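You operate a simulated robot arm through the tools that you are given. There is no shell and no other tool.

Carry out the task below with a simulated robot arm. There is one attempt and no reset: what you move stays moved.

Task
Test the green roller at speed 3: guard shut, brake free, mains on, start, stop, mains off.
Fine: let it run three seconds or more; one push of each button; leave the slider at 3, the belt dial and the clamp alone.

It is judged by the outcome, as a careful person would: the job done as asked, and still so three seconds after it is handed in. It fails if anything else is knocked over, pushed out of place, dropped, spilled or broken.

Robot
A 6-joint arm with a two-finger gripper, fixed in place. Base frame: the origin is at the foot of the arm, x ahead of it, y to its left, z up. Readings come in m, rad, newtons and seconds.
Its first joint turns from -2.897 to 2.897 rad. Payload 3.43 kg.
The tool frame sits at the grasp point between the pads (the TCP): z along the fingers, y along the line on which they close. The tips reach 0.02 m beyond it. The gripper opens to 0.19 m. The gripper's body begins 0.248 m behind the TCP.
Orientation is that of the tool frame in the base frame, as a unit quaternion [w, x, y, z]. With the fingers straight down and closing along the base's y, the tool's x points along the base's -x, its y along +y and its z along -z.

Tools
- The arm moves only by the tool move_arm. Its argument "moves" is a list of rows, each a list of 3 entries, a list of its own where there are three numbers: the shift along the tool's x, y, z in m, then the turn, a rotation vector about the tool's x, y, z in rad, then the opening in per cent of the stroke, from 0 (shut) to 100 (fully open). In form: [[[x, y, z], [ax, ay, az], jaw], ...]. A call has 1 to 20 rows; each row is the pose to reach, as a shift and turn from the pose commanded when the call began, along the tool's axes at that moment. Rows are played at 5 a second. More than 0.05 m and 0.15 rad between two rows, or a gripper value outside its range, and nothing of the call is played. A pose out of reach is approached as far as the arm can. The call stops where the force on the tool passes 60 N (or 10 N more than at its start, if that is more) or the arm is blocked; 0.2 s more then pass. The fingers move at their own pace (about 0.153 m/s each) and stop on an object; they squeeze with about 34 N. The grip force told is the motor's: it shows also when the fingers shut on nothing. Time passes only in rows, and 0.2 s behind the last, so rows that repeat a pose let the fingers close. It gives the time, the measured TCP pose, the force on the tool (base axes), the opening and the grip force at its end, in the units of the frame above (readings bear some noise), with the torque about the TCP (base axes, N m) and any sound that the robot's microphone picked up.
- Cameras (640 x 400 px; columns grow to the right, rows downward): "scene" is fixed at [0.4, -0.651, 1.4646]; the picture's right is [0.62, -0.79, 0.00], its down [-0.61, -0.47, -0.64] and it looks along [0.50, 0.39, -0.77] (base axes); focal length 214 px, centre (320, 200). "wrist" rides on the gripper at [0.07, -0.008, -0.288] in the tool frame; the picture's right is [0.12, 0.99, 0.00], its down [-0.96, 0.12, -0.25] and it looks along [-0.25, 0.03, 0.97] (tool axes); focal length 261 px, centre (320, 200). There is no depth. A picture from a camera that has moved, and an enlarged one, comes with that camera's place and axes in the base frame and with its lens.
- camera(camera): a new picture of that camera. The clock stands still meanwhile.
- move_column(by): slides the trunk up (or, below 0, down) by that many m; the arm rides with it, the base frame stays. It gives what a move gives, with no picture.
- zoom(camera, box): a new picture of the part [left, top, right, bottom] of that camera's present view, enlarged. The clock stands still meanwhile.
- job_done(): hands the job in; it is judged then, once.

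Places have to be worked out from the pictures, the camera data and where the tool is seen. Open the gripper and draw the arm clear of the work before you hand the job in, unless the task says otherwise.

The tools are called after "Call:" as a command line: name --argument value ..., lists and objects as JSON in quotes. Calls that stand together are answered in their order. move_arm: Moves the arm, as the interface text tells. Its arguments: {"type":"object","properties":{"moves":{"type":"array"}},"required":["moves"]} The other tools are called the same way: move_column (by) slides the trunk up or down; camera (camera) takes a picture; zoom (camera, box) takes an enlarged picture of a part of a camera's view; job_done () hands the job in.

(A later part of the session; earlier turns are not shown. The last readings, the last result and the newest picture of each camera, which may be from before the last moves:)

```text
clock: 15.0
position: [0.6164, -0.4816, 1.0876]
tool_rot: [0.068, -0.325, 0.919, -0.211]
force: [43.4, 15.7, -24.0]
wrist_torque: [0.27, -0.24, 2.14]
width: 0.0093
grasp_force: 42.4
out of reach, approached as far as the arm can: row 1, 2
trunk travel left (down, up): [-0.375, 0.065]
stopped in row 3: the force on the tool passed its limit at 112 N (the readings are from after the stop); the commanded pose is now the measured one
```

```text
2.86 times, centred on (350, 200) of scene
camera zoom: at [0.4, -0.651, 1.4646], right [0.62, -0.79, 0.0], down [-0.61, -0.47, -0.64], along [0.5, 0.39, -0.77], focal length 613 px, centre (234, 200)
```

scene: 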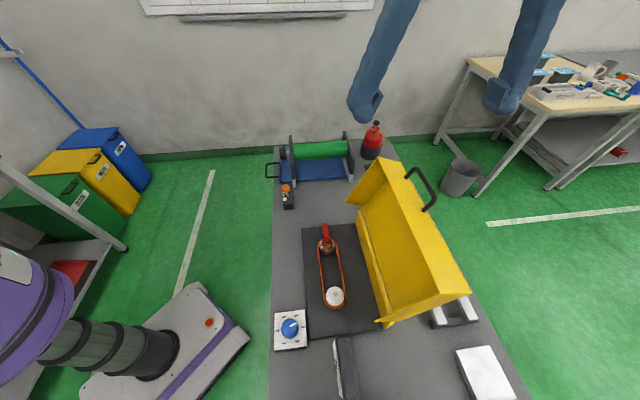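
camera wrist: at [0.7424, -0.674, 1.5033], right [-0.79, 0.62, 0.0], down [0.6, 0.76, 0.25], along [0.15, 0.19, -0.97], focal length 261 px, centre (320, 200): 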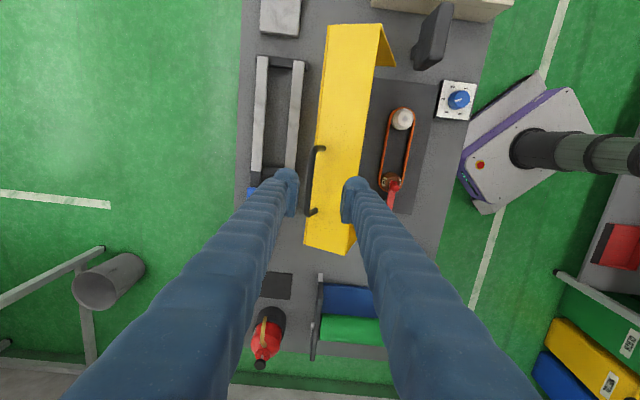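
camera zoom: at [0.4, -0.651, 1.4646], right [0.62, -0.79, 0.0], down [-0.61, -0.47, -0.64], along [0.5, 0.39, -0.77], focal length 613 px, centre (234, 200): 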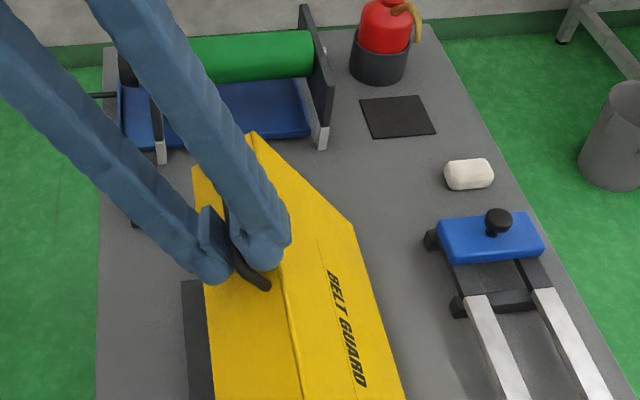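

The lid shows "BELT GUARD" and is ~58° swung; the arm hit an orientation limit (too much outward tilt while retracting) and yawed, pushing on the handle foot. The grip still holds, so I'll ease off: restore yaw, reduce the tilt to 15° and relieve the sideways push.

Call:
move_arm --moves '[[[-0.003, 0, 0.0005], [-0.0461, -0.0123, -0.0244], 0], [[-0.0062, -0.0009, 0.001], [-0.0922, -0.0245, -0.0487], 0], [[-0.0062, -0.0009, 0.0016], [-0.1383, -0.0368, -0.0731], 0], [[-0.0062, -0.0009, 0.0016], [-0.1844, -0.049, -0.0974], 0]]'

Call:
zoom --camera "scene" --box '[270, 130, 430, 270]'

Call:
zoom --camera "wrist" --box '[240, 110, 400, 250]'

```text
clock: 15.4
position: [0.6162, -0.482, 1.087]
tool_rot: [0.065, -0.33, 0.92, -0.204]
force: [42.0, 6.1, -31.5]
wrist_torque: [0.39, -0.39, 2.15]
width: 0.0092
grasp_force: 43.0
out of reach, approached as far as the arm can: row 1, 2
trunk travel left (down, up): [-0.375, 0.065]
stopped in row 2: the force on the tool passed its limit at 66 N (the readings are from after the stop); the commanded pose is now the measured one
```

```text
2.86 times, centred on (350, 200) of scene
camera zoom: at [0.4, -0.651, 1.4646], right [0.62, -0.79, 0.0], down [-0.61, -0.47, -0.64], along [0.5, 0.39, -0.77], focal length 613 px, centre (234, 200)
```

zoom: 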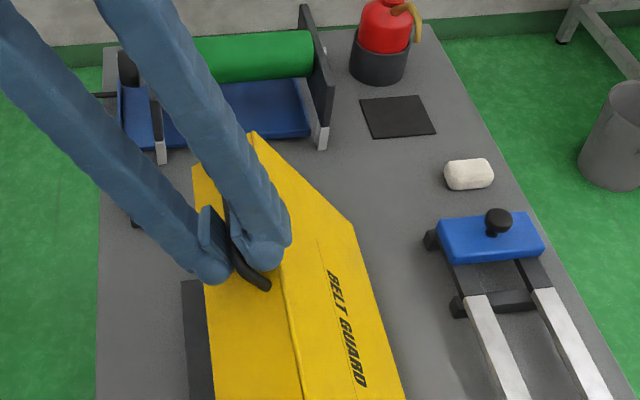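

```text
2.86 times, centred on (320, 180) of wrist
camera zoom: at [0.4922, -0.4373, 1.3519], right [-0.67, 0.62, -0.41], down [0.61, 0.77, 0.16], along [0.42, -0.14, -0.9], focal length 745 px, centre (320, 257)
```

zoom: 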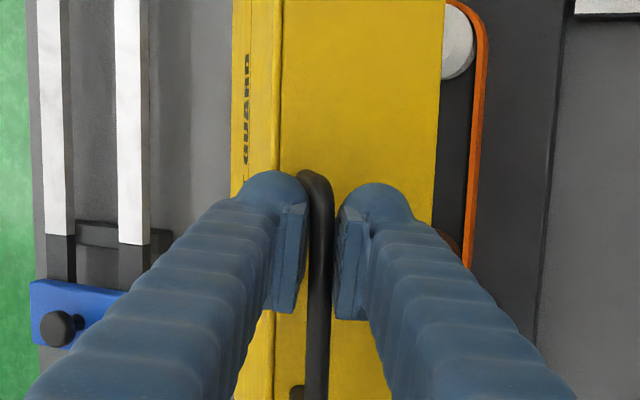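

Still blocked; the yaw component seems to be what can't be reached. I'll only relieve the side load first (pure translation toward +e1), no rotation.

Call:
move_arm --moves '[[[-0.004, 0, 0.0], [0, 0, 0], 0], [[-0.008, 0, 0.002], [0, 0, 0], 0]]'

```text
clock: 16.0
position: [0.6158, -0.4815, 1.0875]
tool_rot: [0.062, -0.326, 0.921, -0.205]
force: [14.4, -2.6, -16.3]
wrist_torque: [-0.12, 0.02, 1.9]
width: 0.0094
grasp_force: 42.9
trunk travel left (down, up): [-0.375, 0.065]
```

Side load dropped to ~14 N with no reach warning. Now I try reducing only the tilt in small steps.

Call:
move_arm --moves '[[[-0.002, 0, 0.001], [-0.03, 0, 0], 0], [[-0.003, 0, 0.002], [-0.06, 0, 0], 0], [[-0.003, 0, 0.003], [-0.09, 0, 0], 0]]'

```text
clock: 16.8
position: [0.6161, -0.482, 1.087]
tool_rot: [0.048, -0.329, 0.926, -0.176]
force: [-3.2, 3.6, 7.9]
wrist_torque: [-1.1, 0.51, 1.58]
width: 0.0098
grasp_force: 43.2
out of reach, approached as far as the arm can: row 2, 3
trunk travel left (down, up): [-0.375, 0.065]
```

Forces are small now. The rigid grip over-constrains the arm, so I'll open the jaw slightly (bar loosely caged, lid resting on the robot-side finger) and then re-adjust the orientation freely.

Call:
move_arm --moves '[[[0, 0, 0], [0, 0, 0], 11], [[0, 0, 0], [0, 0, 0], 11]]'

Call:
zoom --camera "wrist" --box '[240, 110, 400, 250]'

Call:
zoom --camera "scene" --box '[270, 130, 430, 270]'

```text
clock: 17.4
position: [0.616, -0.4821, 1.0866]
tool_rot: [0.049, -0.328, 0.927, -0.175]
force: [-2.2, 1.0, -0.7]
wrist_torque: [-0.06, -0.02, 0.08]
width: 0.0219
grasp_force: 0.4
trunk travel left (down, up): [-0.375, 0.065]
```

```text
2.86 times, centred on (320, 180) of wrist
camera zoom: at [0.507, -0.4477, 1.3584], right [-0.68, 0.64, -0.35], down [0.63, 0.76, 0.17], along [0.37, -0.11, -0.92], focal length 745 px, centre (320, 257)
```

zoom: 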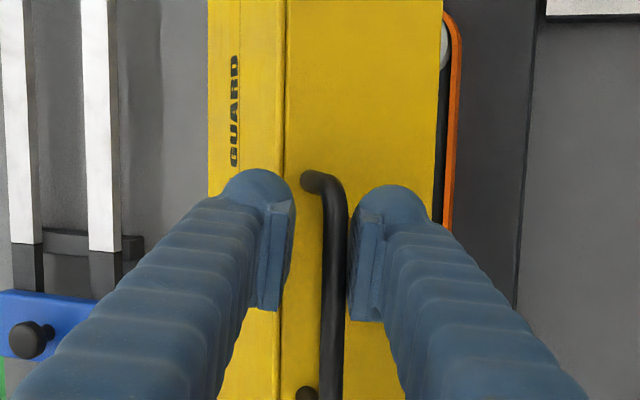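

```text
2.86 times, centred on (350, 200) of scene
camera zoom: at [0.4, -0.651, 1.4646], right [0.62, -0.79, 0.0], down [-0.61, -0.47, -0.64], along [0.5, 0.39, -0.77], focal length 613 px, centre (234, 200)
```

zoom: 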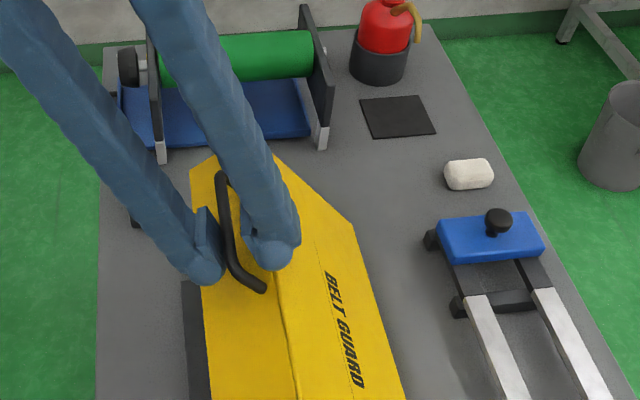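

Lid rests lightly (≈2 N) on the robot-side finger – it is light. I'll continue lowering along the arc with constant orientation, also sliding toward the handle's middle.

Call:
move_arm --moves '[[[-0.0045, 0.0105, 0.0045], [0, 0, 0], 11], [[-0.009, 0.0207, 0.0094], [0, 0, 0], 11], [[-0.013, 0.031, 0.0143], [0, 0, 0], 11]]'

Call:
zoom --camera "wrist" --box '[240, 110, 400, 250]'

Call:
zoom --camera "scene" --box '[270, 130, 430, 270]'

```text
clock: 18.2
position: [0.612, -0.4546, 1.0611]
tool_rot: [0.049, -0.33, 0.928, -0.164]
force: [-0.9, 1.7, -1.0]
wrist_torque: [-0.07, 0.06, -0.01]
width: 0.0221
grasp_force: 0.8
trunk travel left (down, up): [-0.375, 0.065]
```

```text
2.86 times, centred on (320, 180) of wrist
camera zoom: at [0.5047, -0.4259, 1.3356], right [-0.69, 0.65, -0.33], down [0.63, 0.76, 0.18], along [0.37, -0.09, -0.93], focal length 745 px, centre (320, 257)
```

zoom: 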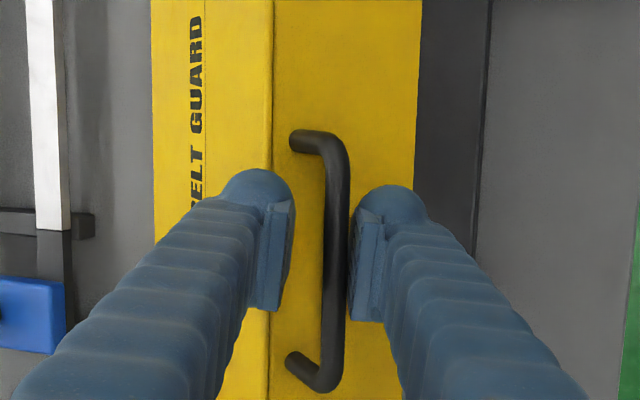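

```text
2.86 times, centred on (350, 200) of scene
camera zoom: at [0.4, -0.651, 1.4646], right [0.62, -0.79, 0.0], down [-0.61, -0.47, -0.64], along [0.5, 0.39, -0.77], focal length 613 px, centre (234, 200)
```

zoom: 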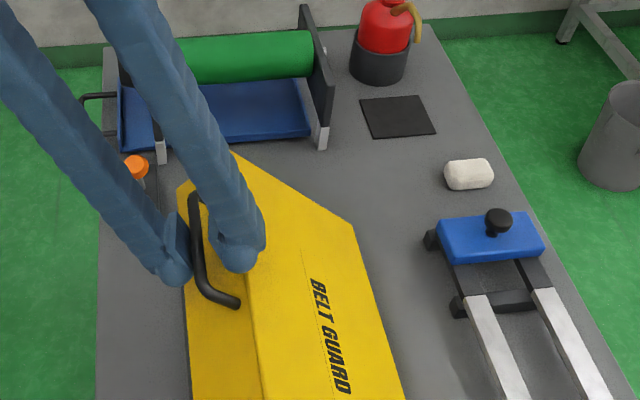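

Works without warnings. Continuing down the arc to ~α=159°, narrowing the cage a bit so the far finger stays clear of the guard's front wall.

Call:
move_arm --moves '[[[0.001, 0.0165, 0.0089], [0, 0, 0], 9], [[0.0017, 0.0323, 0.0189], [0, 0, 0], 7], [[0.0024, 0.0455, 0.0298], [0, 0, 0], 7], [[0.003, 0.0578, 0.0415], [0, 0, 0], 7], [[0.0034, 0.0694, 0.0541], [0, 0, 0], 7]]'

Call:
zoom --camera "wrist" --box '[240, 110, 400, 250]'

Call:
zoom --camera "scene" --box '[250, 140, 430, 300]'

```text
clock: 19.4
position: [0.5788, -0.4214, 0.9861]
tool_rot: [0.049, -0.33, 0.928, -0.164]
force: [-1.1, 4.2, -2.0]
wrist_torque: [-0.01, -0.01, 0.06]
width: 0.0156
grasp_force: 1.9
trunk travel left (down, up): [-0.375, 0.065]
```

```text
2.86 times, centred on (320, 180) of wrist
camera zoom: at [0.471, -0.3929, 1.2606], right [-0.69, 0.65, -0.33], down [0.63, 0.76, 0.18], along [0.37, -0.09, -0.93], focal length 745 px, centre (320, 257)
```

zoom: 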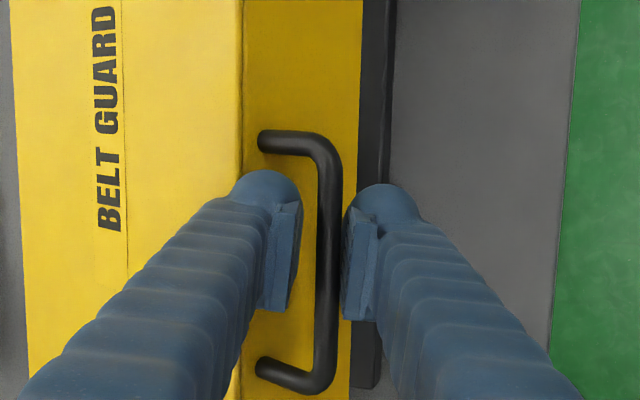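

```text
2.50 times, centred on (340, 220) of scene
camera zoom: at [0.4, -0.651, 1.4646], right [0.62, -0.79, 0.0], down [-0.61, -0.47, -0.64], along [0.5, 0.39, -0.77], focal length 536 px, centre (270, 150)
```

zoom: 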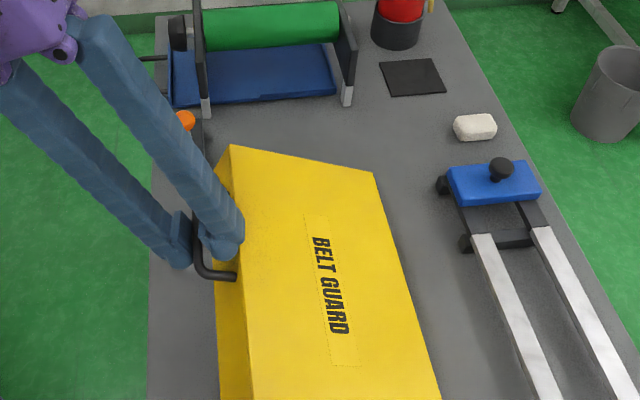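

Bar caged at ~15 mm, lid at α≈159°, forces small. Continue down to α≈175°.

Call:
move_arm --moves '[[[0.0003, 0.0106, 0.0133], [0, 0, 0], 8], [[0.0005, 0.0202, 0.0274], [0, 0, 0], 8], [[0.0005, 0.0288, 0.0421], [0, 0, 0], 8], [[0.0005, 0.0364, 0.0573], [0, 0, 0], 8]]'

Call:
zoom --camera "wrist" --box '[240, 110, 400, 250]'

Call:
zoom --camera "scene" --box '[250, 140, 430, 340]'

```text
clock: 20.4
position: [0.5644, -0.4096, 0.9218]
tool_rot: [0.049, -0.33, 0.928, -0.165]
force: [-14.0, 16.2, 9.8]
wrist_torque: [-1.56, -1.69, 0.2]
width: 0.0166
grasp_force: 44.6
trunk travel left (down, up): [-0.375, 0.065]
```

```text
2.86 times, centred on (320, 180) of wrist
camera zoom: at [0.4579, -0.3817, 1.1955], right [-0.69, 0.65, -0.33], down [0.63, 0.76, 0.18], along [0.37, -0.09, -0.93], focal length 745 px, centre (320, 257)
```

zoom: 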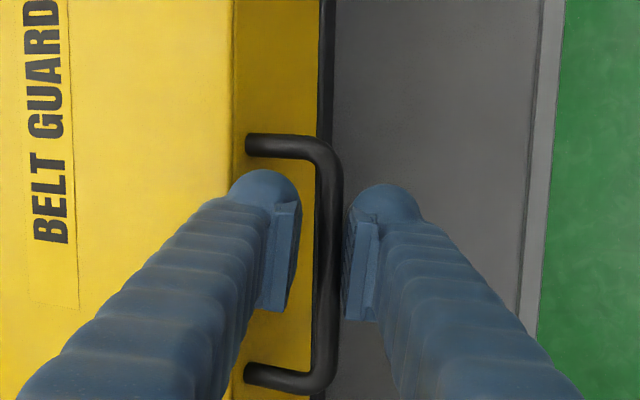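

```text
2.00 times, centred on (340, 240) of scene
camera zoom: at [0.4, -0.651, 1.4646], right [0.62, -0.79, 0.0], down [-0.61, -0.47, -0.64], along [0.5, 0.39, -0.77], focal length 429 px, centre (280, 120)
```

zoom: 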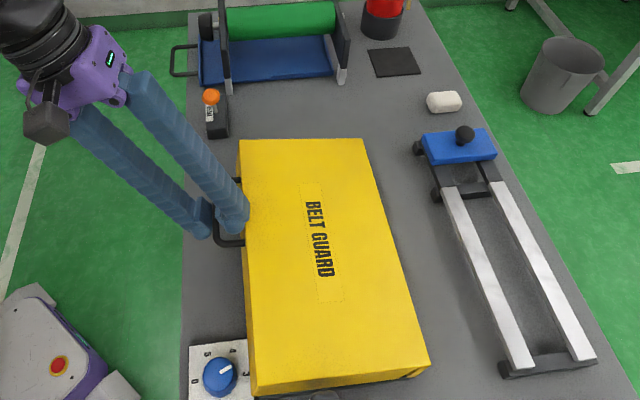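

The guard is nearly shut; the far finger is now bearing on its front wall (−21 N across). I'll back off slightly up and toward the robot while opening the cage a little.

Call:
move_arm --moves '[[[0, 0.003, -0.005], [0, 0, 0], 8], [[0, 0.006, -0.008], [0, 0, 0], 11], [[0, 0.008, -0.008], [0, 0, 0], 13]]'

Call:
zoom --camera "wrist" --box '[240, 110, 400, 250]'

Call:
zoom --camera "scene" --box '[300, 190, 400, 290]'

```text
clock: 21.2
position: [0.5609, -0.4033, 0.9258]
tool_rot: [0.049, -0.329, 0.928, -0.165]
force: [-0.4, -1.7, -0.1]
wrist_torque: [0.01, 0.02, -0.02]
width: 0.0247
grasp_force: 0.0
trunk travel left (down, up): [-0.375, 0.065]
```

```text
2.86 times, centred on (320, 180) of wrist
camera zoom: at [0.4539, -0.3749, 1.2], right [-0.68, 0.65, -0.33], down [0.63, 0.76, 0.18], along [0.37, -0.09, -0.93], focal length 745 px, centre (320, 257)
```

zoom: 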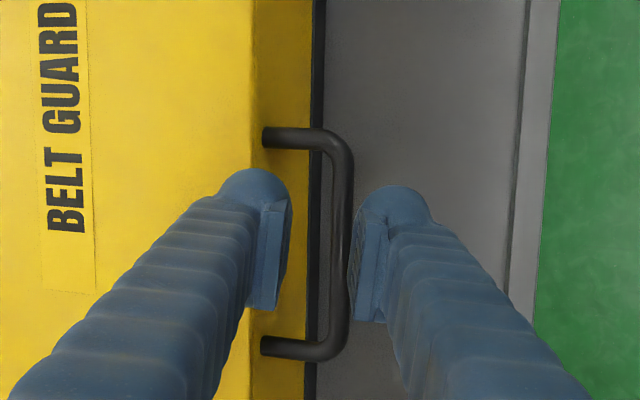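

```text
4.00 times, centred on (350, 240) of scene
camera zoom: at [0.4, -0.651, 1.4646], right [0.62, -0.79, 0.0], down [-0.61, -0.47, -0.64], along [0.5, 0.39, -0.77], focal length 858 px, centre (200, 40)
```

zoom: 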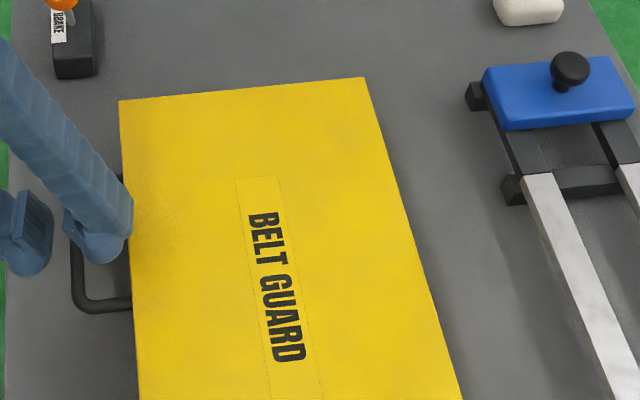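

Forces are zero and the guard appears shut. Retracting straight back along the tool axis, then checking the guard.

Call:
move_arm --moves '[[[0, 0, -0.02], [0, 0, 0], 16], [[0, 0, -0.05], [0, 0, 0], 20], [[0, 0, -0.09], [0, 0, 0], 20], [[0, 0, -0.13], [0, 0, 0], 20], [[0, 0, -0.17], [0, 0, 0], 20]]'

Call:
camera --camera "wrist"

Call:
zoom --camera "scene" --box '[260, 180, 440, 340]'

```text
clock: 22.4
position: [0.525, -0.3597, 1.0866]
tool_rot: [0.05, -0.331, 0.928, -0.164]
force: [0.6, 0.5, -0.6]
wrist_torque: [0.0, -0.09, 0.03]
width: 0.0381
grasp_force: 0.0
trunk travel left (down, up): [-0.375, 0.065]
```

```text
taken
camera wrist: at [0.4171, -0.3308, 1.3605], right [-0.69, 0.65, -0.33], down [0.63, 0.76, 0.18], along [0.37, -0.09, -0.93], focal length 261 px, centre (320, 200)
```

wrist: 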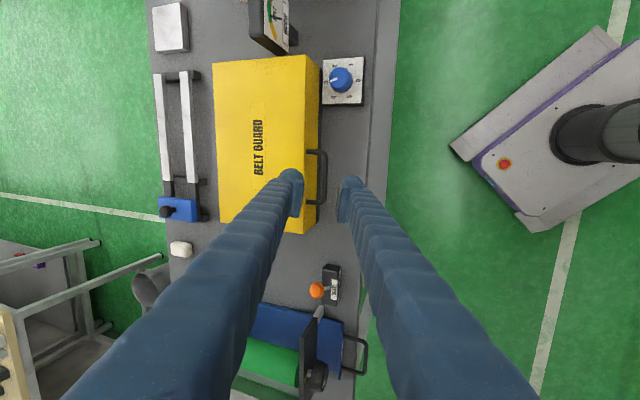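

```text
2.50 times, centred on (350, 260) of scene
camera zoom: at [0.4, -0.651, 1.4646], right [0.62, -0.79, 0.0], down [-0.61, -0.47, -0.64], along [0.5, 0.39, -0.77], focal length 536 px, centre (245, 50)
```

zoom: 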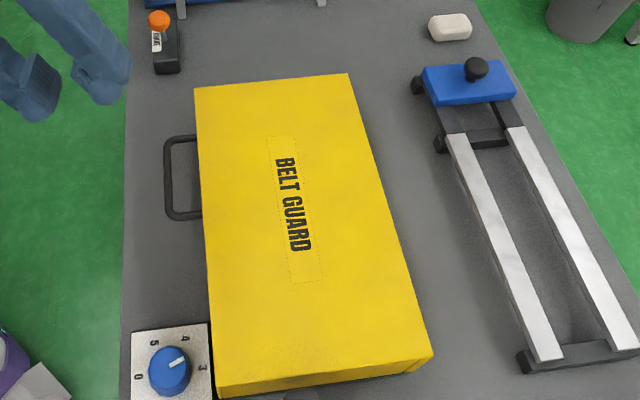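

The handle bar now triangulates to z≈0.876 (shut). Next the brake: knob at e1≈0.342, e2≈0.685, z≈0.914, pivot at e1≈0.376, so it leans ~24° toward −e1. I straighten the tool, close the jaw and go to just before the knob, viewing the roller/brake.

Call:
move_arm --moves '[[[-0.032, -0.0065, 0.0075], [-0.0686, -0.0067, -0.0198], 20], [[-0.064, -0.013, 0.015], [-0.1373, -0.0133, -0.0397], 20], [[-0.0955, -0.0195, 0.0224], [-0.2059, -0.02, -0.0595], 20], [[-0.127, -0.026, 0.0298], [-0.2746, -0.0266, -0.0794], 20], [[-0.1588, -0.0327, 0.0373], [-0.3432, -0.0333, -0.0992], 20], [[-0.1588, -0.0327, 0.0373], [-0.3432, -0.0333, -0.0992], 0], [[-0.1588, -0.0327, 0.0373], [-0.3432, -0.0333, -0.0992], 0]]'

Call:
camera --camera "wrist"

Call:
zoom --camera "scene" --box '[255, 125, 375, 225]'

```text
clock: 24.0
position: [0.6793, -0.2917, 1.0557]
tool_rot: [0.0, -0.381, 0.924, 0.001]
force: [-0.5, -0.1, -0.4]
wrist_torque: [0.0, 0.07, 0.0]
width: 0.0
grasp_force: 33.8
trunk travel left (down, up): [-0.375, 0.065]
```

```text
taken
camera wrist: at [0.6351, -0.3462, 1.3429], right [-0.79, 0.62, 0.0], down [0.6, 0.76, 0.25], along [0.15, 0.19, -0.97], focal length 261 px, centre (320, 200)
```

wrist: 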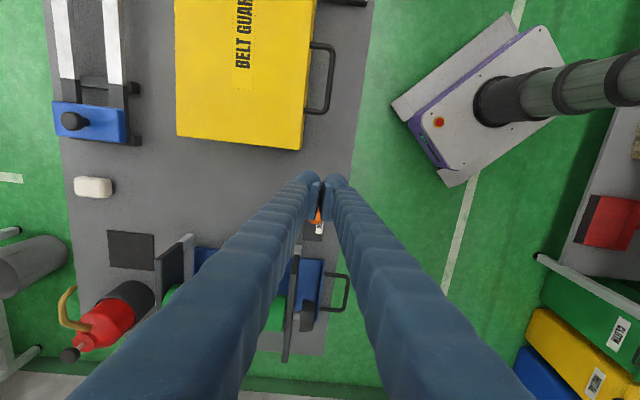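

```text
4.00 times, centred on (315, 175) of scene
camera zoom: at [0.4, -0.651, 1.4646], right [0.62, -0.79, 0.0], down [-0.61, -0.47, -0.64], along [0.5, 0.39, -0.77], focal length 858 px, centre (340, 300)
```

zoom: 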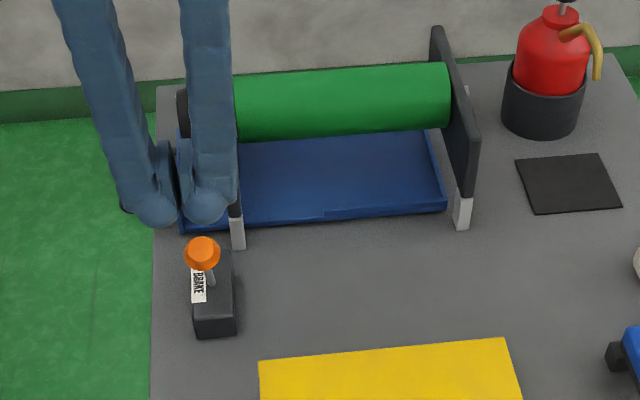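

Positioned before the knob (e1≈0.274, e2≈0.687). Descend so the closed tips are level with the knob, still 3 cm short of it.

Call:
move_arm --moves '[[[0, 0, 0.04], [0, 0, 0], 0], [[0, 0, 0.08], [0, 0, 0], 0], [[0, 0, 0.12], [0, 0, 0], 0], [[0, 0, 0.138], [0, 0, 0], 0], [[0, 0, 0.138], [0, 0, 0], 0]]'

Call:
zoom --camera "scene" --box '[262, 160, 342, 230]'

Call:
zoom --camera "wrist" --box '[260, 150, 400, 250]'

```text
clock: 25.2
position: [0.6784, -0.2902, 0.92]
tool_rot: [-0.001, -0.383, 0.924, 0.0]
force: [0.7, 0.5, 0.3]
wrist_torque: [-0.01, 0.0, -0.01]
width: 0.0001
grasp_force: 34.0
trunk travel left (down, up): [-0.375, 0.065]
```

```text
5.71 times, centred on (302, 195) of scene
camera zoom: at [0.4, -0.651, 1.4646], right [0.62, -0.79, 0.0], down [-0.61, -0.47, -0.64], along [0.5, 0.39, -0.77], focal length 1226 px, centre (423, 229)
```

zoom: 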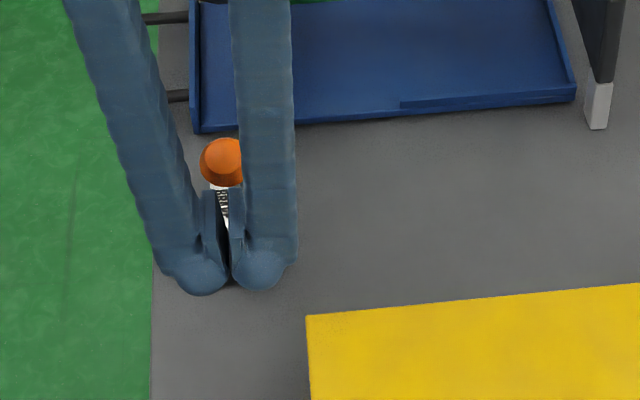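

```text
4.00 times, centred on (330, 200) of wrist
camera zoom: at [0.6347, -0.346, 1.2065], right [-0.78, 0.62, 0.0], down [0.6, 0.76, 0.25], along [0.15, 0.19, -0.97], focal length 1043 px, centre (280, 200)
```

zoom: 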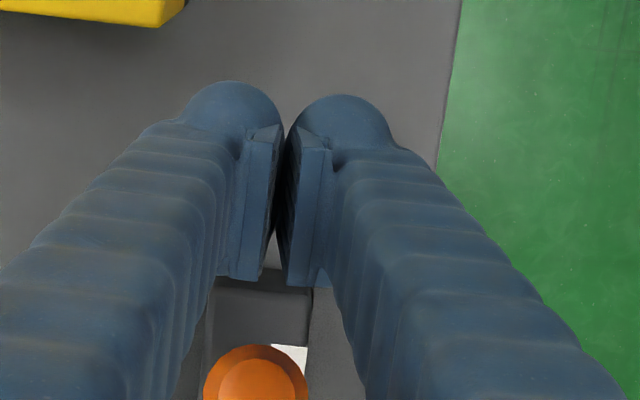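

Aligned with the knob (within ~2 mm). Pushing the lever toward +e1 (toward the roller), to just past upright, watching force.

Call:
move_arm --moves '[[[-0.02, 0, 0], [0, 0, 0], 0], [[-0.03, 0, 0], [0, 0, 0], 0], [[-0.04, 0, 0], [0, 0, 0], 0], [[-0.05, 0, 0], [0, 0, 0], 0], [[-0.06, 0, 0], [0, 0, 0], 0], [[-0.07, 0, 0], [0, 0, 0], 0], [[-0.08, 0, 0], [0, 0, 0], 0]]'

Call:
zoom --camera "scene" --box '[262, 150, 342, 220]'

Call:
zoom --camera "wrist" --box '[260, 150, 400, 250]'

```text
clock: 26.8
position: [0.7349, -0.2341, 0.9215]
tool_rot: [-0.001, -0.381, 0.924, 0.001]
force: [0.3, 0.3, -0.1]
wrist_torque: [-0.03, -0.01, 0.04]
width: 0.0
grasp_force: 34.0
trunk travel left (down, up): [-0.375, 0.065]
```

```text
5.71 times, centred on (302, 185) of scene
camera zoom: at [0.4, -0.651, 1.4646], right [0.62, -0.79, 0.0], down [-0.61, -0.47, -0.64], along [0.5, 0.39, -0.77], focal length 1226 px, centre (423, 286)
```

zoom: 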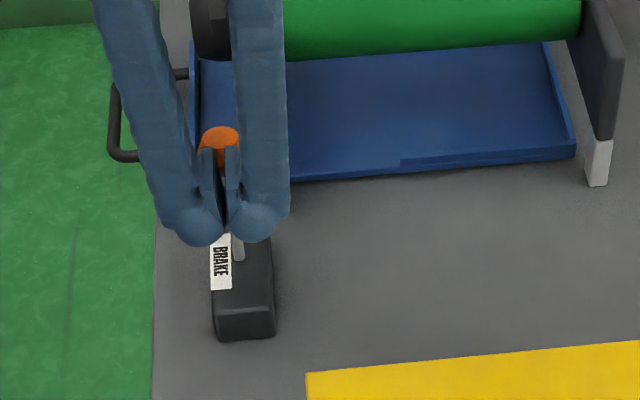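

```text
4.00 times, centred on (330, 200) of wrist
camera zoom: at [0.6908, -0.2894, 1.2077], right [-0.78, 0.62, 0.0], down [0.6, 0.76, 0.25], along [0.15, 0.19, -0.97], focal length 1043 px, centre (280, 200)
```

zoom: 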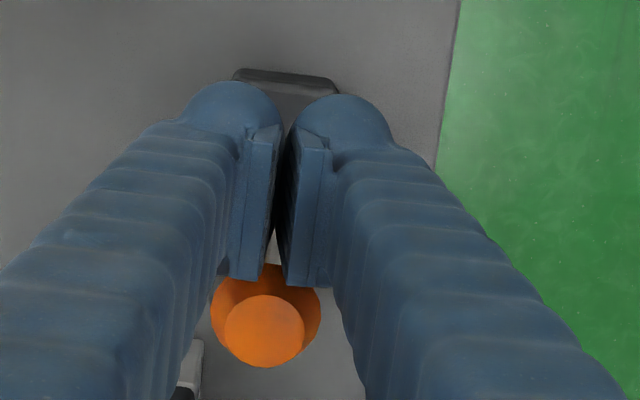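

The lever follows with almost no force and is about upright. Pushing on toward the other end in small steps.

Call:
move_arm --moves '[[[-0.008, 0, 0], [0, 0, 0], 0], [[-0.016, 0, 0], [0, 0, 0], 0], [[-0.022, 0, 0], [0, 0, 0], 0], [[-0.028, 0, 0], [0, 0, 0], 0]]'

Call:
zoom --camera "scene" --box '[262, 150, 342, 220]'

Call:
zoom --camera "wrist" --box '[260, 150, 400, 250]'

```text
clock: 27.8
position: [0.7554, -0.2149, 0.9224]
tool_rot: [-0.002, -0.381, 0.924, 0.0]
force: [0.3, -0.6, -0.8]
wrist_torque: [0.02, 0.03, 0.01]
width: 0.0002
grasp_force: 34.5
trunk travel left (down, up): [-0.375, 0.065]
```

```text
5.71 times, centred on (302, 185) of scene
camera zoom: at [0.4, -0.651, 1.4646], right [0.62, -0.79, 0.0], down [-0.61, -0.47, -0.64], along [0.5, 0.39, -0.77], focal length 1226 px, centre (423, 286)
```

zoom: 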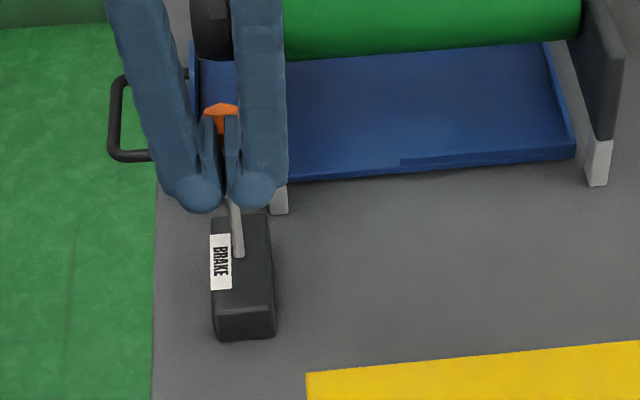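

```text
4.00 times, centred on (330, 200) of wrist
camera zoom: at [0.7105, -0.2706, 1.208], right [-0.78, 0.62, 0.0], down [0.6, 0.76, 0.25], along [0.15, 0.19, -0.97], focal length 1043 px, centre (280, 200)
```

zoom: 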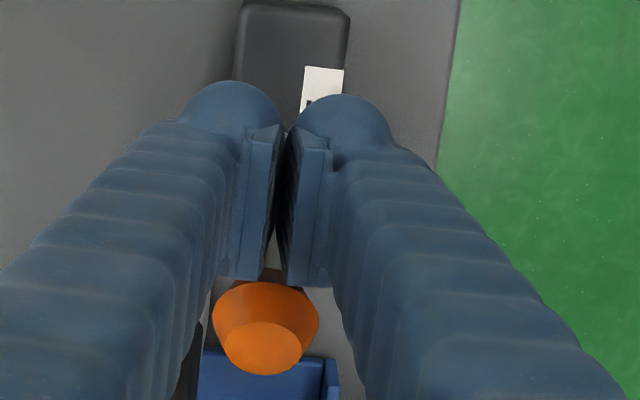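

Lever now leans toward the roller. A little more to find the end stop.

Call:
move_arm --moves '[[[-0.005, 0, 0], [0, 0, 0], 0], [[-0.01, 0, 0], [0, 0, 0], 0], [[-0.014, 0, 0], [0, 0, 0], 0]]'

Call:
zoom --camera "wrist" --box '[260, 150, 400, 250]'

```text
clock: 28.7
position: [0.7571, -0.2103, 0.9219]
tool_rot: [-0.006, -0.381, 0.925, 0.001]
force: [-14.2, -21.4, 5.0]
wrist_torque: [-0.13, -0.11, -0.23]
width: 0.006
grasp_force: 34.8
trunk travel left (down, up): [-0.375, 0.065]
stopped in row 3: the force on the tool passed its limit at 64 N (the readings are from after the stop); the commanded pose is now the measured one
```

```text
4.00 times, centred on (330, 200) of wrist
camera zoom: at [0.7156, -0.2663, 1.2078], right [-0.78, 0.62, 0.01], down [0.6, 0.76, 0.24], along [0.14, 0.19, -0.97], focal length 1043 px, centre (280, 200)
```

zoom: 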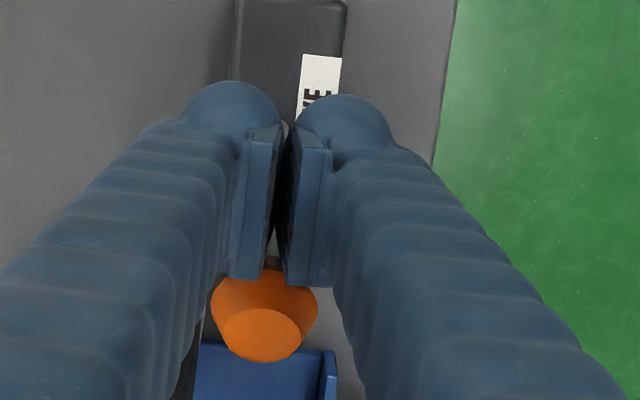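

End stop reached. Backing off and rising to confirm the lever stays over and to look at the roller/drum.

Call:
move_arm --moves '[[[0.02, 0, 0], [0, 0, 0], 0], [[0.06, 0, 0], [0, 0, 0], 0], [[0.08, 0, -0.04], [0, 0, 0], 0], [[0.09, 0, -0.085], [0, 0, 0], 0], [[0.1, 0, -0.13], [0, 0, 0], 0], [[0.11, 0, -0.175], [0, 0, 0], 0]]'

Call:
zoom --camera "scene" --box '[255, 125, 375, 225]'

Call:
camera --camera "wrist"

```text
clock: 30.1
position: [0.6812, -0.284, 1.0988]
tool_rot: [-0.004, -0.381, 0.925, 0.001]
force: [-0.5, 0.4, -1.0]
wrist_torque: [0.01, -0.04, 0.01]
width: 0.0
grasp_force: 34.2
trunk travel left (down, up): [-0.375, 0.065]
```

```text
4.00 times, centred on (315, 175) of scene
camera zoom: at [0.4, -0.651, 1.4646], right [0.62, -0.79, 0.0], down [-0.61, -0.47, -0.64], along [0.5, 0.39, -0.77], focal length 858 px, centre (340, 300)
```

zoom: 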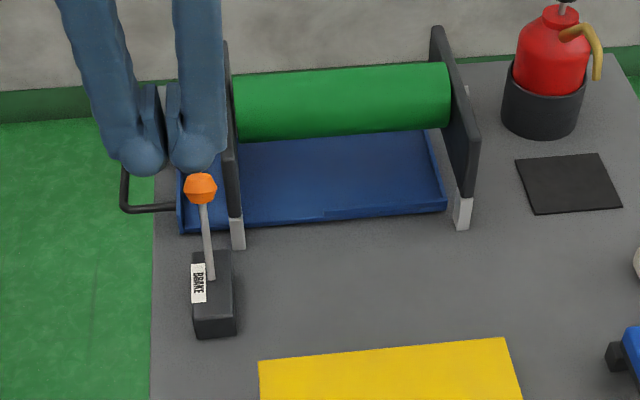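

```text
taken
camera wrist: at [0.6394, -0.3394, 1.3849], right [-0.78, 0.62, 0.01], down [0.6, 0.76, 0.24], along [0.15, 0.19, -0.97], focal length 261 px, centre (320, 200)
```

wrist: 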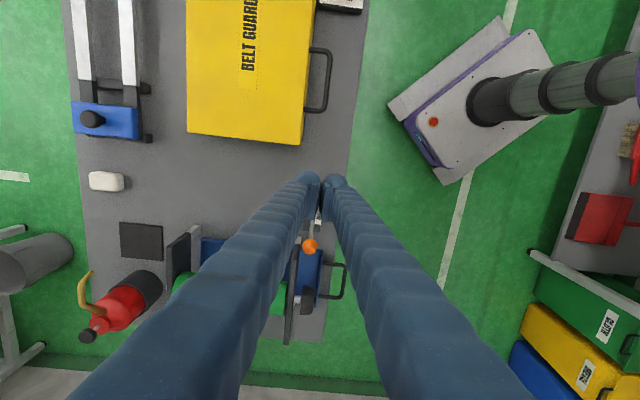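

The lever stays. Zooming on the brake base and drum for any indication of its state.

Call:
zoom --camera "wrist" --box '[280, 200, 360, 350]'

Call:
zoom --camera "scene" --box '[280, 165, 320, 215]'

```text
2.67 times, centred on (320, 275) of wrist
camera zoom: at [0.6394, -0.3394, 1.3849], right [-0.78, 0.62, 0.01], down [0.6, 0.76, 0.24], along [0.15, 0.19, -0.97], focal length 695 px, centre (320, 0)
```

zoom: 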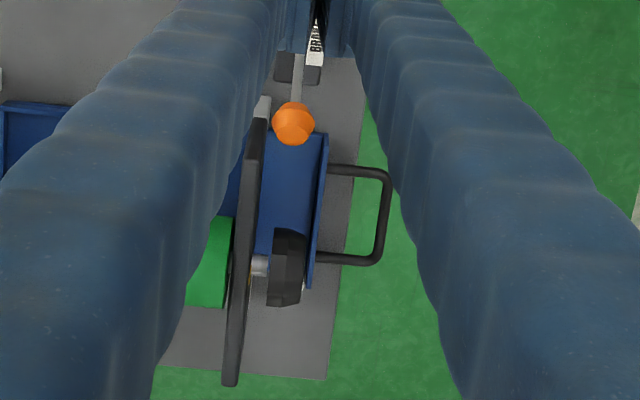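

```text
8.00 times, centred on (300, 190) of scene
camera zoom: at [0.4, -0.651, 1.4646], right [0.62, -0.79, 0.0], down [-0.61, -0.47, -0.64], along [0.5, 0.39, -0.77], focal length 1716 px, centre (480, 280)
```

zoom: 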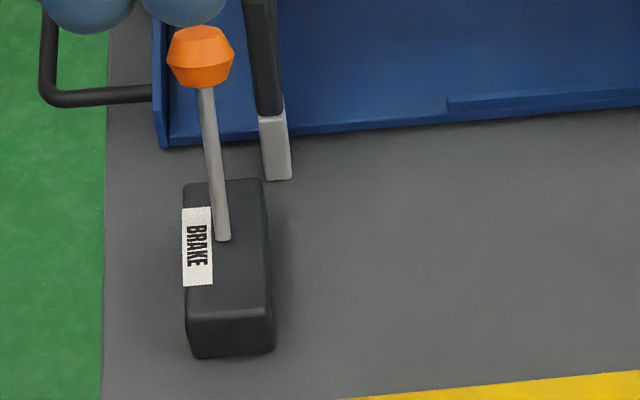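

Brake lever is over. Now travel to the control panel: slide along −e1 at e2≈0.68, rise to z≈1.17 and yaw the tool −90° (jaws closing along the bench).

Call:
move_arm --moves '[[[0.0444, 0, -0.0044], [0, 0, 0.0982], 0], [[0.0889, 0, -0.0088], [0, 0, 0.1963], 0], [[0.1333, 0, -0.0131], [0, 0, 0.2945], 0], [[0.1778, 0, -0.0175], [0, 0, 0.3927], 0], [[0.2222, 0, -0.0219], [0, 0, 0.4909], 0], [[0.2666, 0, -0.0263], [0, 0, 0.589], 0], [[0.3111, 0, -0.0306], [0, 0, 0.6872], 0], [[0.3555, 0, -0.035], [0, 0, 0.7854], 0], [[0.3999, 0, -0.0394], [0, 0, 0.8836], 0], [[0.4444, 0, -0.0438], [0, 0, 0.9817], 0], [[0.4888, 0, -0.0481], [0, 0, 1.0799], 0], [[0.5333, 0, -0.0525], [0, 0, 1.1781], 0], [[0.5777, 0, -0.0569], [0, 0, 1.2763], 0], [[0.6221, 0, -0.0613], [0, 0, 1.3744], 0], [[0.6666, 0, -0.0656], [0, 0, 1.4726], 0], [[0.711, 0.0025, -0.07], [0, 0, 1.5708], 0]]'

Call:
camera --camera "wrist"

```text
clock: 33.5
position: [0.1753, -0.7872, 1.1715]
tool_rot: [-0.003, 0.384, 0.923, -0.001]
force: [-0.8, 0.2, -0.3]
wrist_torque: [0.02, -0.1, 0.01]
width: 0.0
grasp_force: 34.4
trunk travel left (down, up): [-0.375, 0.065]
```

```text
taken
camera wrist: at [0.1219, -0.7429, 1.4584], right [0.62, 0.78, -0.01], down [0.76, -0.6, 0.24], along [0.19, -0.15, -0.97], focal length 261 px, centre (320, 200)
```

wrist: 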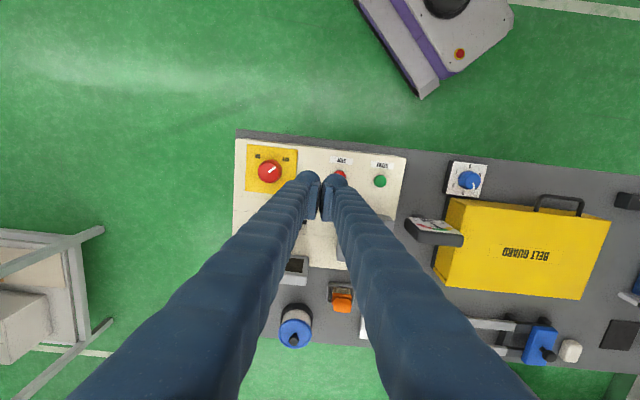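

Opening the jaw to clear the view of the panel.

Call:
move_arm --moves '[[[0, 0, 0], [0, 0, 0], 100], [[0, 0, 0], [0, 0, 0], 100], [[0, 0, 0], [0, 0, 0], 100], [[0, 0, 0], [0, 0, 0], 100]]'

Call:
camera --camera "wrist"

Call:
zoom --camera "wrist" --box '[230, 130, 410, 260]'

Call:
zoom --camera "wrist" --box '[240, 140, 310, 200]'

```text
clock: 34.5
position: [0.1779, -0.7865, 1.1707]
tool_rot: [-0.003, 0.384, 0.923, -0.002]
force: [-0.6, -0.4, -0.1]
wrist_torque: [0.0, 0.03, 0.02]
width: 0.1901
grasp_force: 0.1
trunk travel left (down, up): [-0.375, 0.065]
```

```text
taken
camera wrist: at [0.1238, -0.7425, 1.4582], right [0.62, 0.78, -0.01], down [0.76, -0.6, 0.24], along [0.19, -0.15, -0.97], focal length 261 px, centre (320, 200)
```

wrist: 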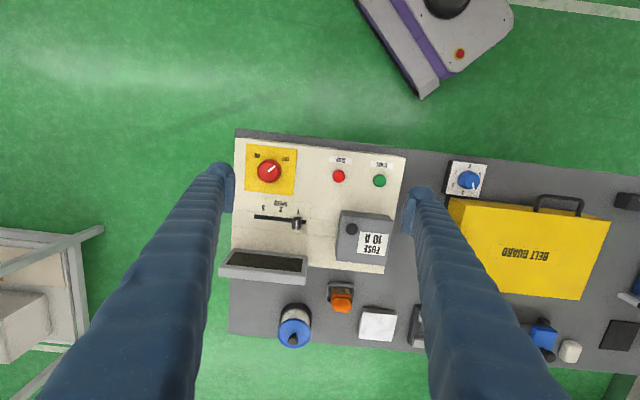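

```text
3.08 times, centred on (320, 195) of wrist
camera zoom: at [0.1238, -0.7425, 1.4582], right [0.62, 0.78, -0.01], down [0.76, -0.6, 0.24], along [0.19, -0.15, -0.97], focal length 802 px, centre (320, 215)
```

zoom: 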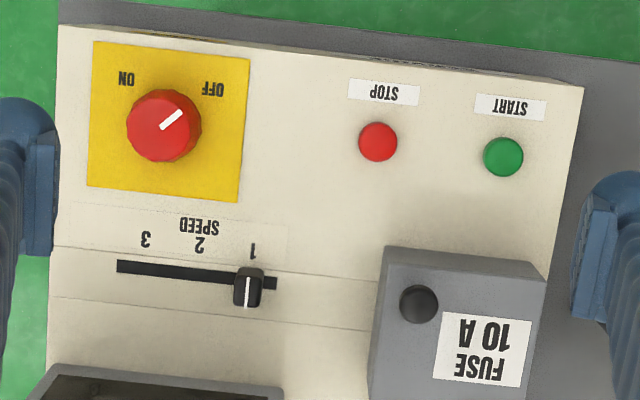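

```text
6.67 times, centred on (275, 170) of wrist
camera zoom: at [0.1238, -0.7425, 1.4582], right [0.62, 0.78, -0.01], down [0.76, -0.6, 0.24], along [0.19, -0.15, -0.97], focal length 1738 px, centre (620, 400)
```

zoom: 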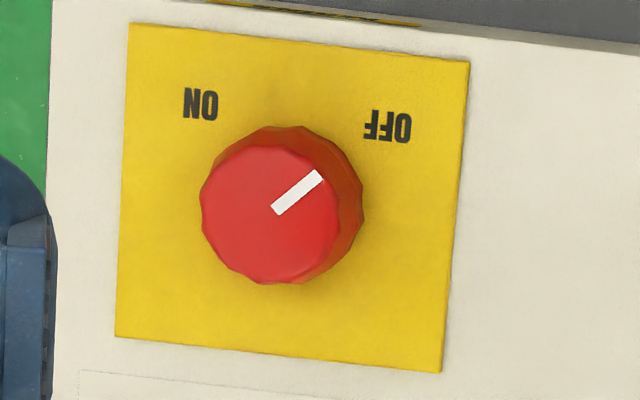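

Clear view: pointer at OFF, ON is 90° CCW (seen from above); slider is exactly at 1 (marks 1 e1≈−0.471, 3 e1≈−0.552, spacing ≈0.040). I'll pre-position above the slider handle with a slight outward tilt for reach, jaw ~5 cm.

Call:
move_arm --moves '[[[-0.023, -0.008, 0.0335], [0, -0.04, 0], 60], [[-0.0464, -0.0158, 0.067], [0, -0.08, 0], 40], [[-0.0695, -0.0236, 0.1006], [0, -0.12, 0], 26], [[-0.0927, -0.0315, 0.1342], [0, -0.16, 0], 26], [[-0.1159, -0.0394, 0.1677], [0, -0.2, 0], 26], [[-0.1159, -0.0394, 0.1677], [0, -0.2, 0], 26]]'

Call:
camera --camera "wrist"

Call:
zoom --camera "wrist" --box '[240, 110, 400, 250]'

```text
clock: 35.9
position: [0.2275, -0.8969, 1.0018]
tool_rot: [0.089, 0.382, 0.919, -0.041]
force: [-0.1, -0.8, -0.1]
wrist_torque: [0.03, 0.02, 0.01]
width: 0.0492
grasp_force: 0.1
trunk travel left (down, up): [-0.375, 0.065]
```

```text
taken
camera wrist: at [0.1344, -0.8129, 1.2696], right [0.62, 0.78, -0.03], down [0.71, -0.55, 0.43], along [0.32, -0.29, -0.9], focal length 261 px, centre (320, 200)
```

wrist: 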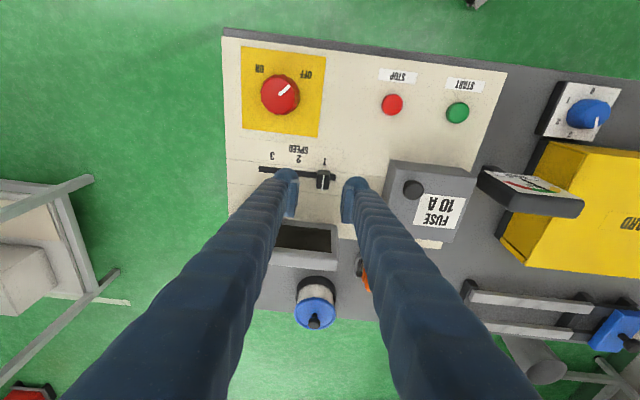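

```text
2.86 times, centred on (320, 180) of wrist
camera zoom: at [0.1344, -0.8129, 1.2696], right [0.62, 0.78, -0.03], down [0.71, -0.55, 0.43], along [0.32, -0.29, -0.9], focal length 745 px, centre (320, 257)
```

zoom: 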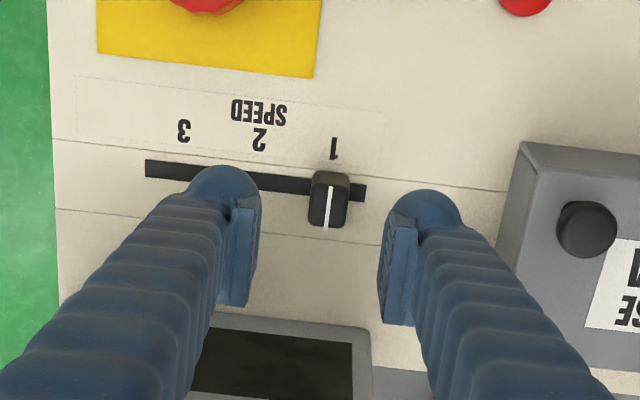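

Panel surface ≈0.877, handle at e1≈−0.469, e2≈0.816, top ≈0.90. Lowering to straddle the handle (tips ~7 mm above the panel).

Call:
move_arm --moves '[[[-0.0007, 0.0025, 0.035], [0, 0, 0], 26], [[-0.0014, 0.005, 0.065], [0, 0, 0], 26], [[-0.0022, 0.005, 0.085], [0, 0, 0], 26], [[-0.0022, 0.005, 0.0961], [0, 0, 0], 26], [[-0.0022, 0.005, 0.0961], [0, 0, 0], 26]]'

Call:
zoom --camera "wrist" --box '[240, 110, 400, 250]'

```text
clock: 37.1
position: [0.245, -0.9073, 0.9112]
tool_rot: [0.089, 0.382, 0.919, -0.042]
force: [-5.9, 6.3, 23.4]
wrist_torque: [0.9, -0.3, 0.36]
width: 0.0496
grasp_force: 0.2
trunk travel left (down, up): [-0.375, 0.065]
```

```text
2.86 times, centred on (320, 180) of wrist
camera zoom: at [0.1519, -0.8226, 1.179], right [0.62, 0.78, -0.03], down [0.71, -0.55, 0.43], along [0.32, -0.29, -0.9], focal length 745 px, centre (320, 257)
```

zoom: 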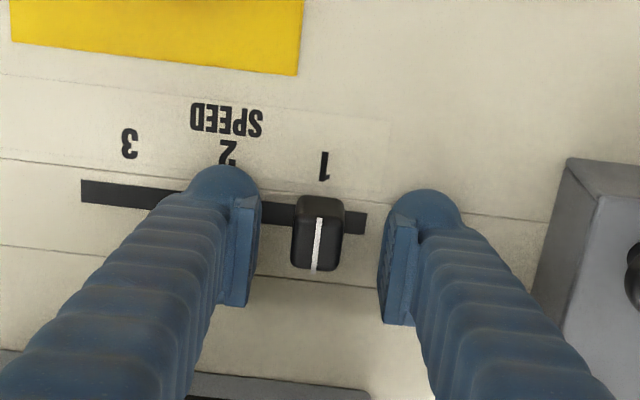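

Tips touched the panel lightly (23 N), so the panel is ~0.887. Raise 6 mm, then close on the slider handle.

Call:
move_arm --moves '[[[0, 0, -0.006], [0, 0, 0], 26], [[0, 0, -0.006], [0, 0, 0], 15], [[0, 0, -0.006], [0, 0, 0], 8], [[0, 0, -0.006], [0, 0, 0], 8]]'

Call:
zoom --camera "wrist" --box '[240, 110, 400, 250]'

```text
clock: 38.1
position: [0.2445, -0.9081, 0.9141]
tool_rot: [0.09, 0.381, 0.919, -0.04]
force: [-10.2, -8.2, -5.5]
wrist_torque: [-0.21, -0.01, 0.08]
width: 0.0185
grasp_force: 44.8
trunk travel left (down, up): [-0.375, 0.065]
```

```text
2.86 times, centred on (320, 180) of wrist
camera zoom: at [0.1513, -0.8236, 1.1819], right [0.62, 0.78, -0.03], down [0.71, -0.55, 0.43], along [0.32, -0.29, -0.9], focal length 745 px, centre (320, 257)
```

zoom: 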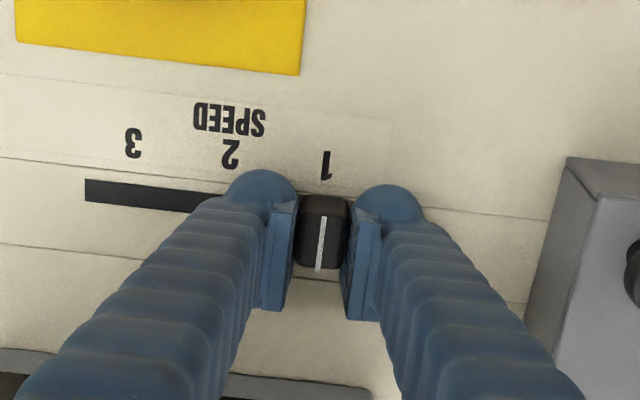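

Slider handle gripped (18.5 mm) at e1≈−0.469. Dragging it −e1 by 0.08 m toward mark 3.

Call:
move_arm --moves '[[[0, -0.012, 0], [0, 0, 0], 8], [[0, -0.024, 0], [0, 0, 0], 8], [[0, -0.036, 0], [0, 0, 0], 8], [[0, -0.048, 0], [0, 0, 0], 8], [[0, -0.06, 0], [0, 0, 0], 8], [[0, -0.07, 0], [0, 0, 0], 8], [[0, -0.077, 0], [0, 0, 0], 8]]'

Call:
zoom --camera "wrist" --box '[240, 110, 400, 250]'

```text
clock: 39.7
position: [0.1915, -0.9607, 0.9146]
tool_rot: [0.088, 0.381, 0.919, -0.039]
force: [-1.1, -1.5, -8.9]
wrist_torque: [-0.31, -0.36, 0.04]
width: 0.0186
grasp_force: 44.3
trunk travel left (down, up): [-0.375, 0.065]
```

```text
2.86 times, centred on (320, 180) of wrist
camera zoom: at [0.0984, -0.8768, 1.1821], right [0.62, 0.78, -0.03], down [0.72, -0.55, 0.43], along [0.32, -0.29, -0.9], focal length 745 px, centre (320, 257)
```

zoom: 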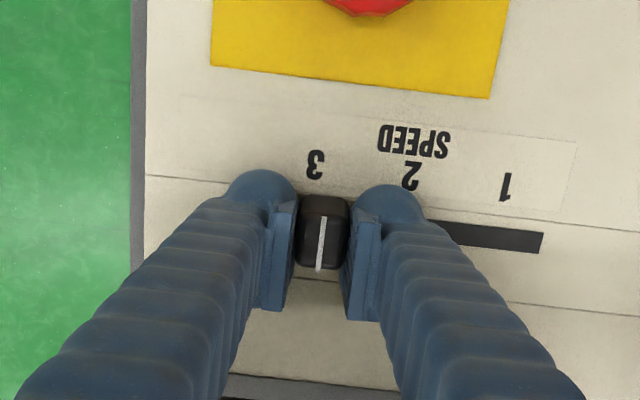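

Moved 7.5 cm; comparing with the "1" alignment, ~5 mm more is needed for mark 3.

Call:
move_arm --moves '[[[0, -0.002, 0], [0, 0, 0], 8], [[0, -0.004, 0], [0, 0, 0], 8], [[0, -0.0055, 0], [0, 0, 0], 8]]'

Call:
zoom --camera "wrist" --box '[240, 110, 400, 250]'

```text
clock: 40.5
position: [0.1871, -0.9636, 0.9141]
tool_rot: [0.088, 0.382, 0.919, -0.039]
force: [1.0, -1.6, -16.1]
wrist_torque: [-0.04, 0.01, 0.03]
width: 0.0187
grasp_force: 45.2
trunk travel left (down, up): [-0.375, 0.065]
```

```text
2.86 times, centred on (320, 180) of wrist
camera zoom: at [0.0949, -0.8805, 1.1822], right [0.62, 0.78, -0.03], down [0.72, -0.55, 0.43], along [0.32, -0.29, -0.9], focal length 745 px, centre (320, 257)
```

zoom: 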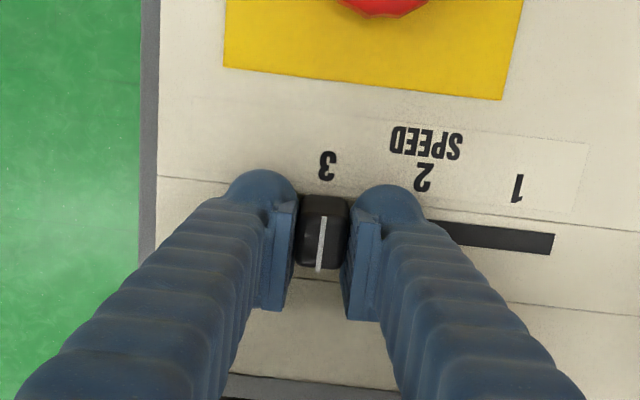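

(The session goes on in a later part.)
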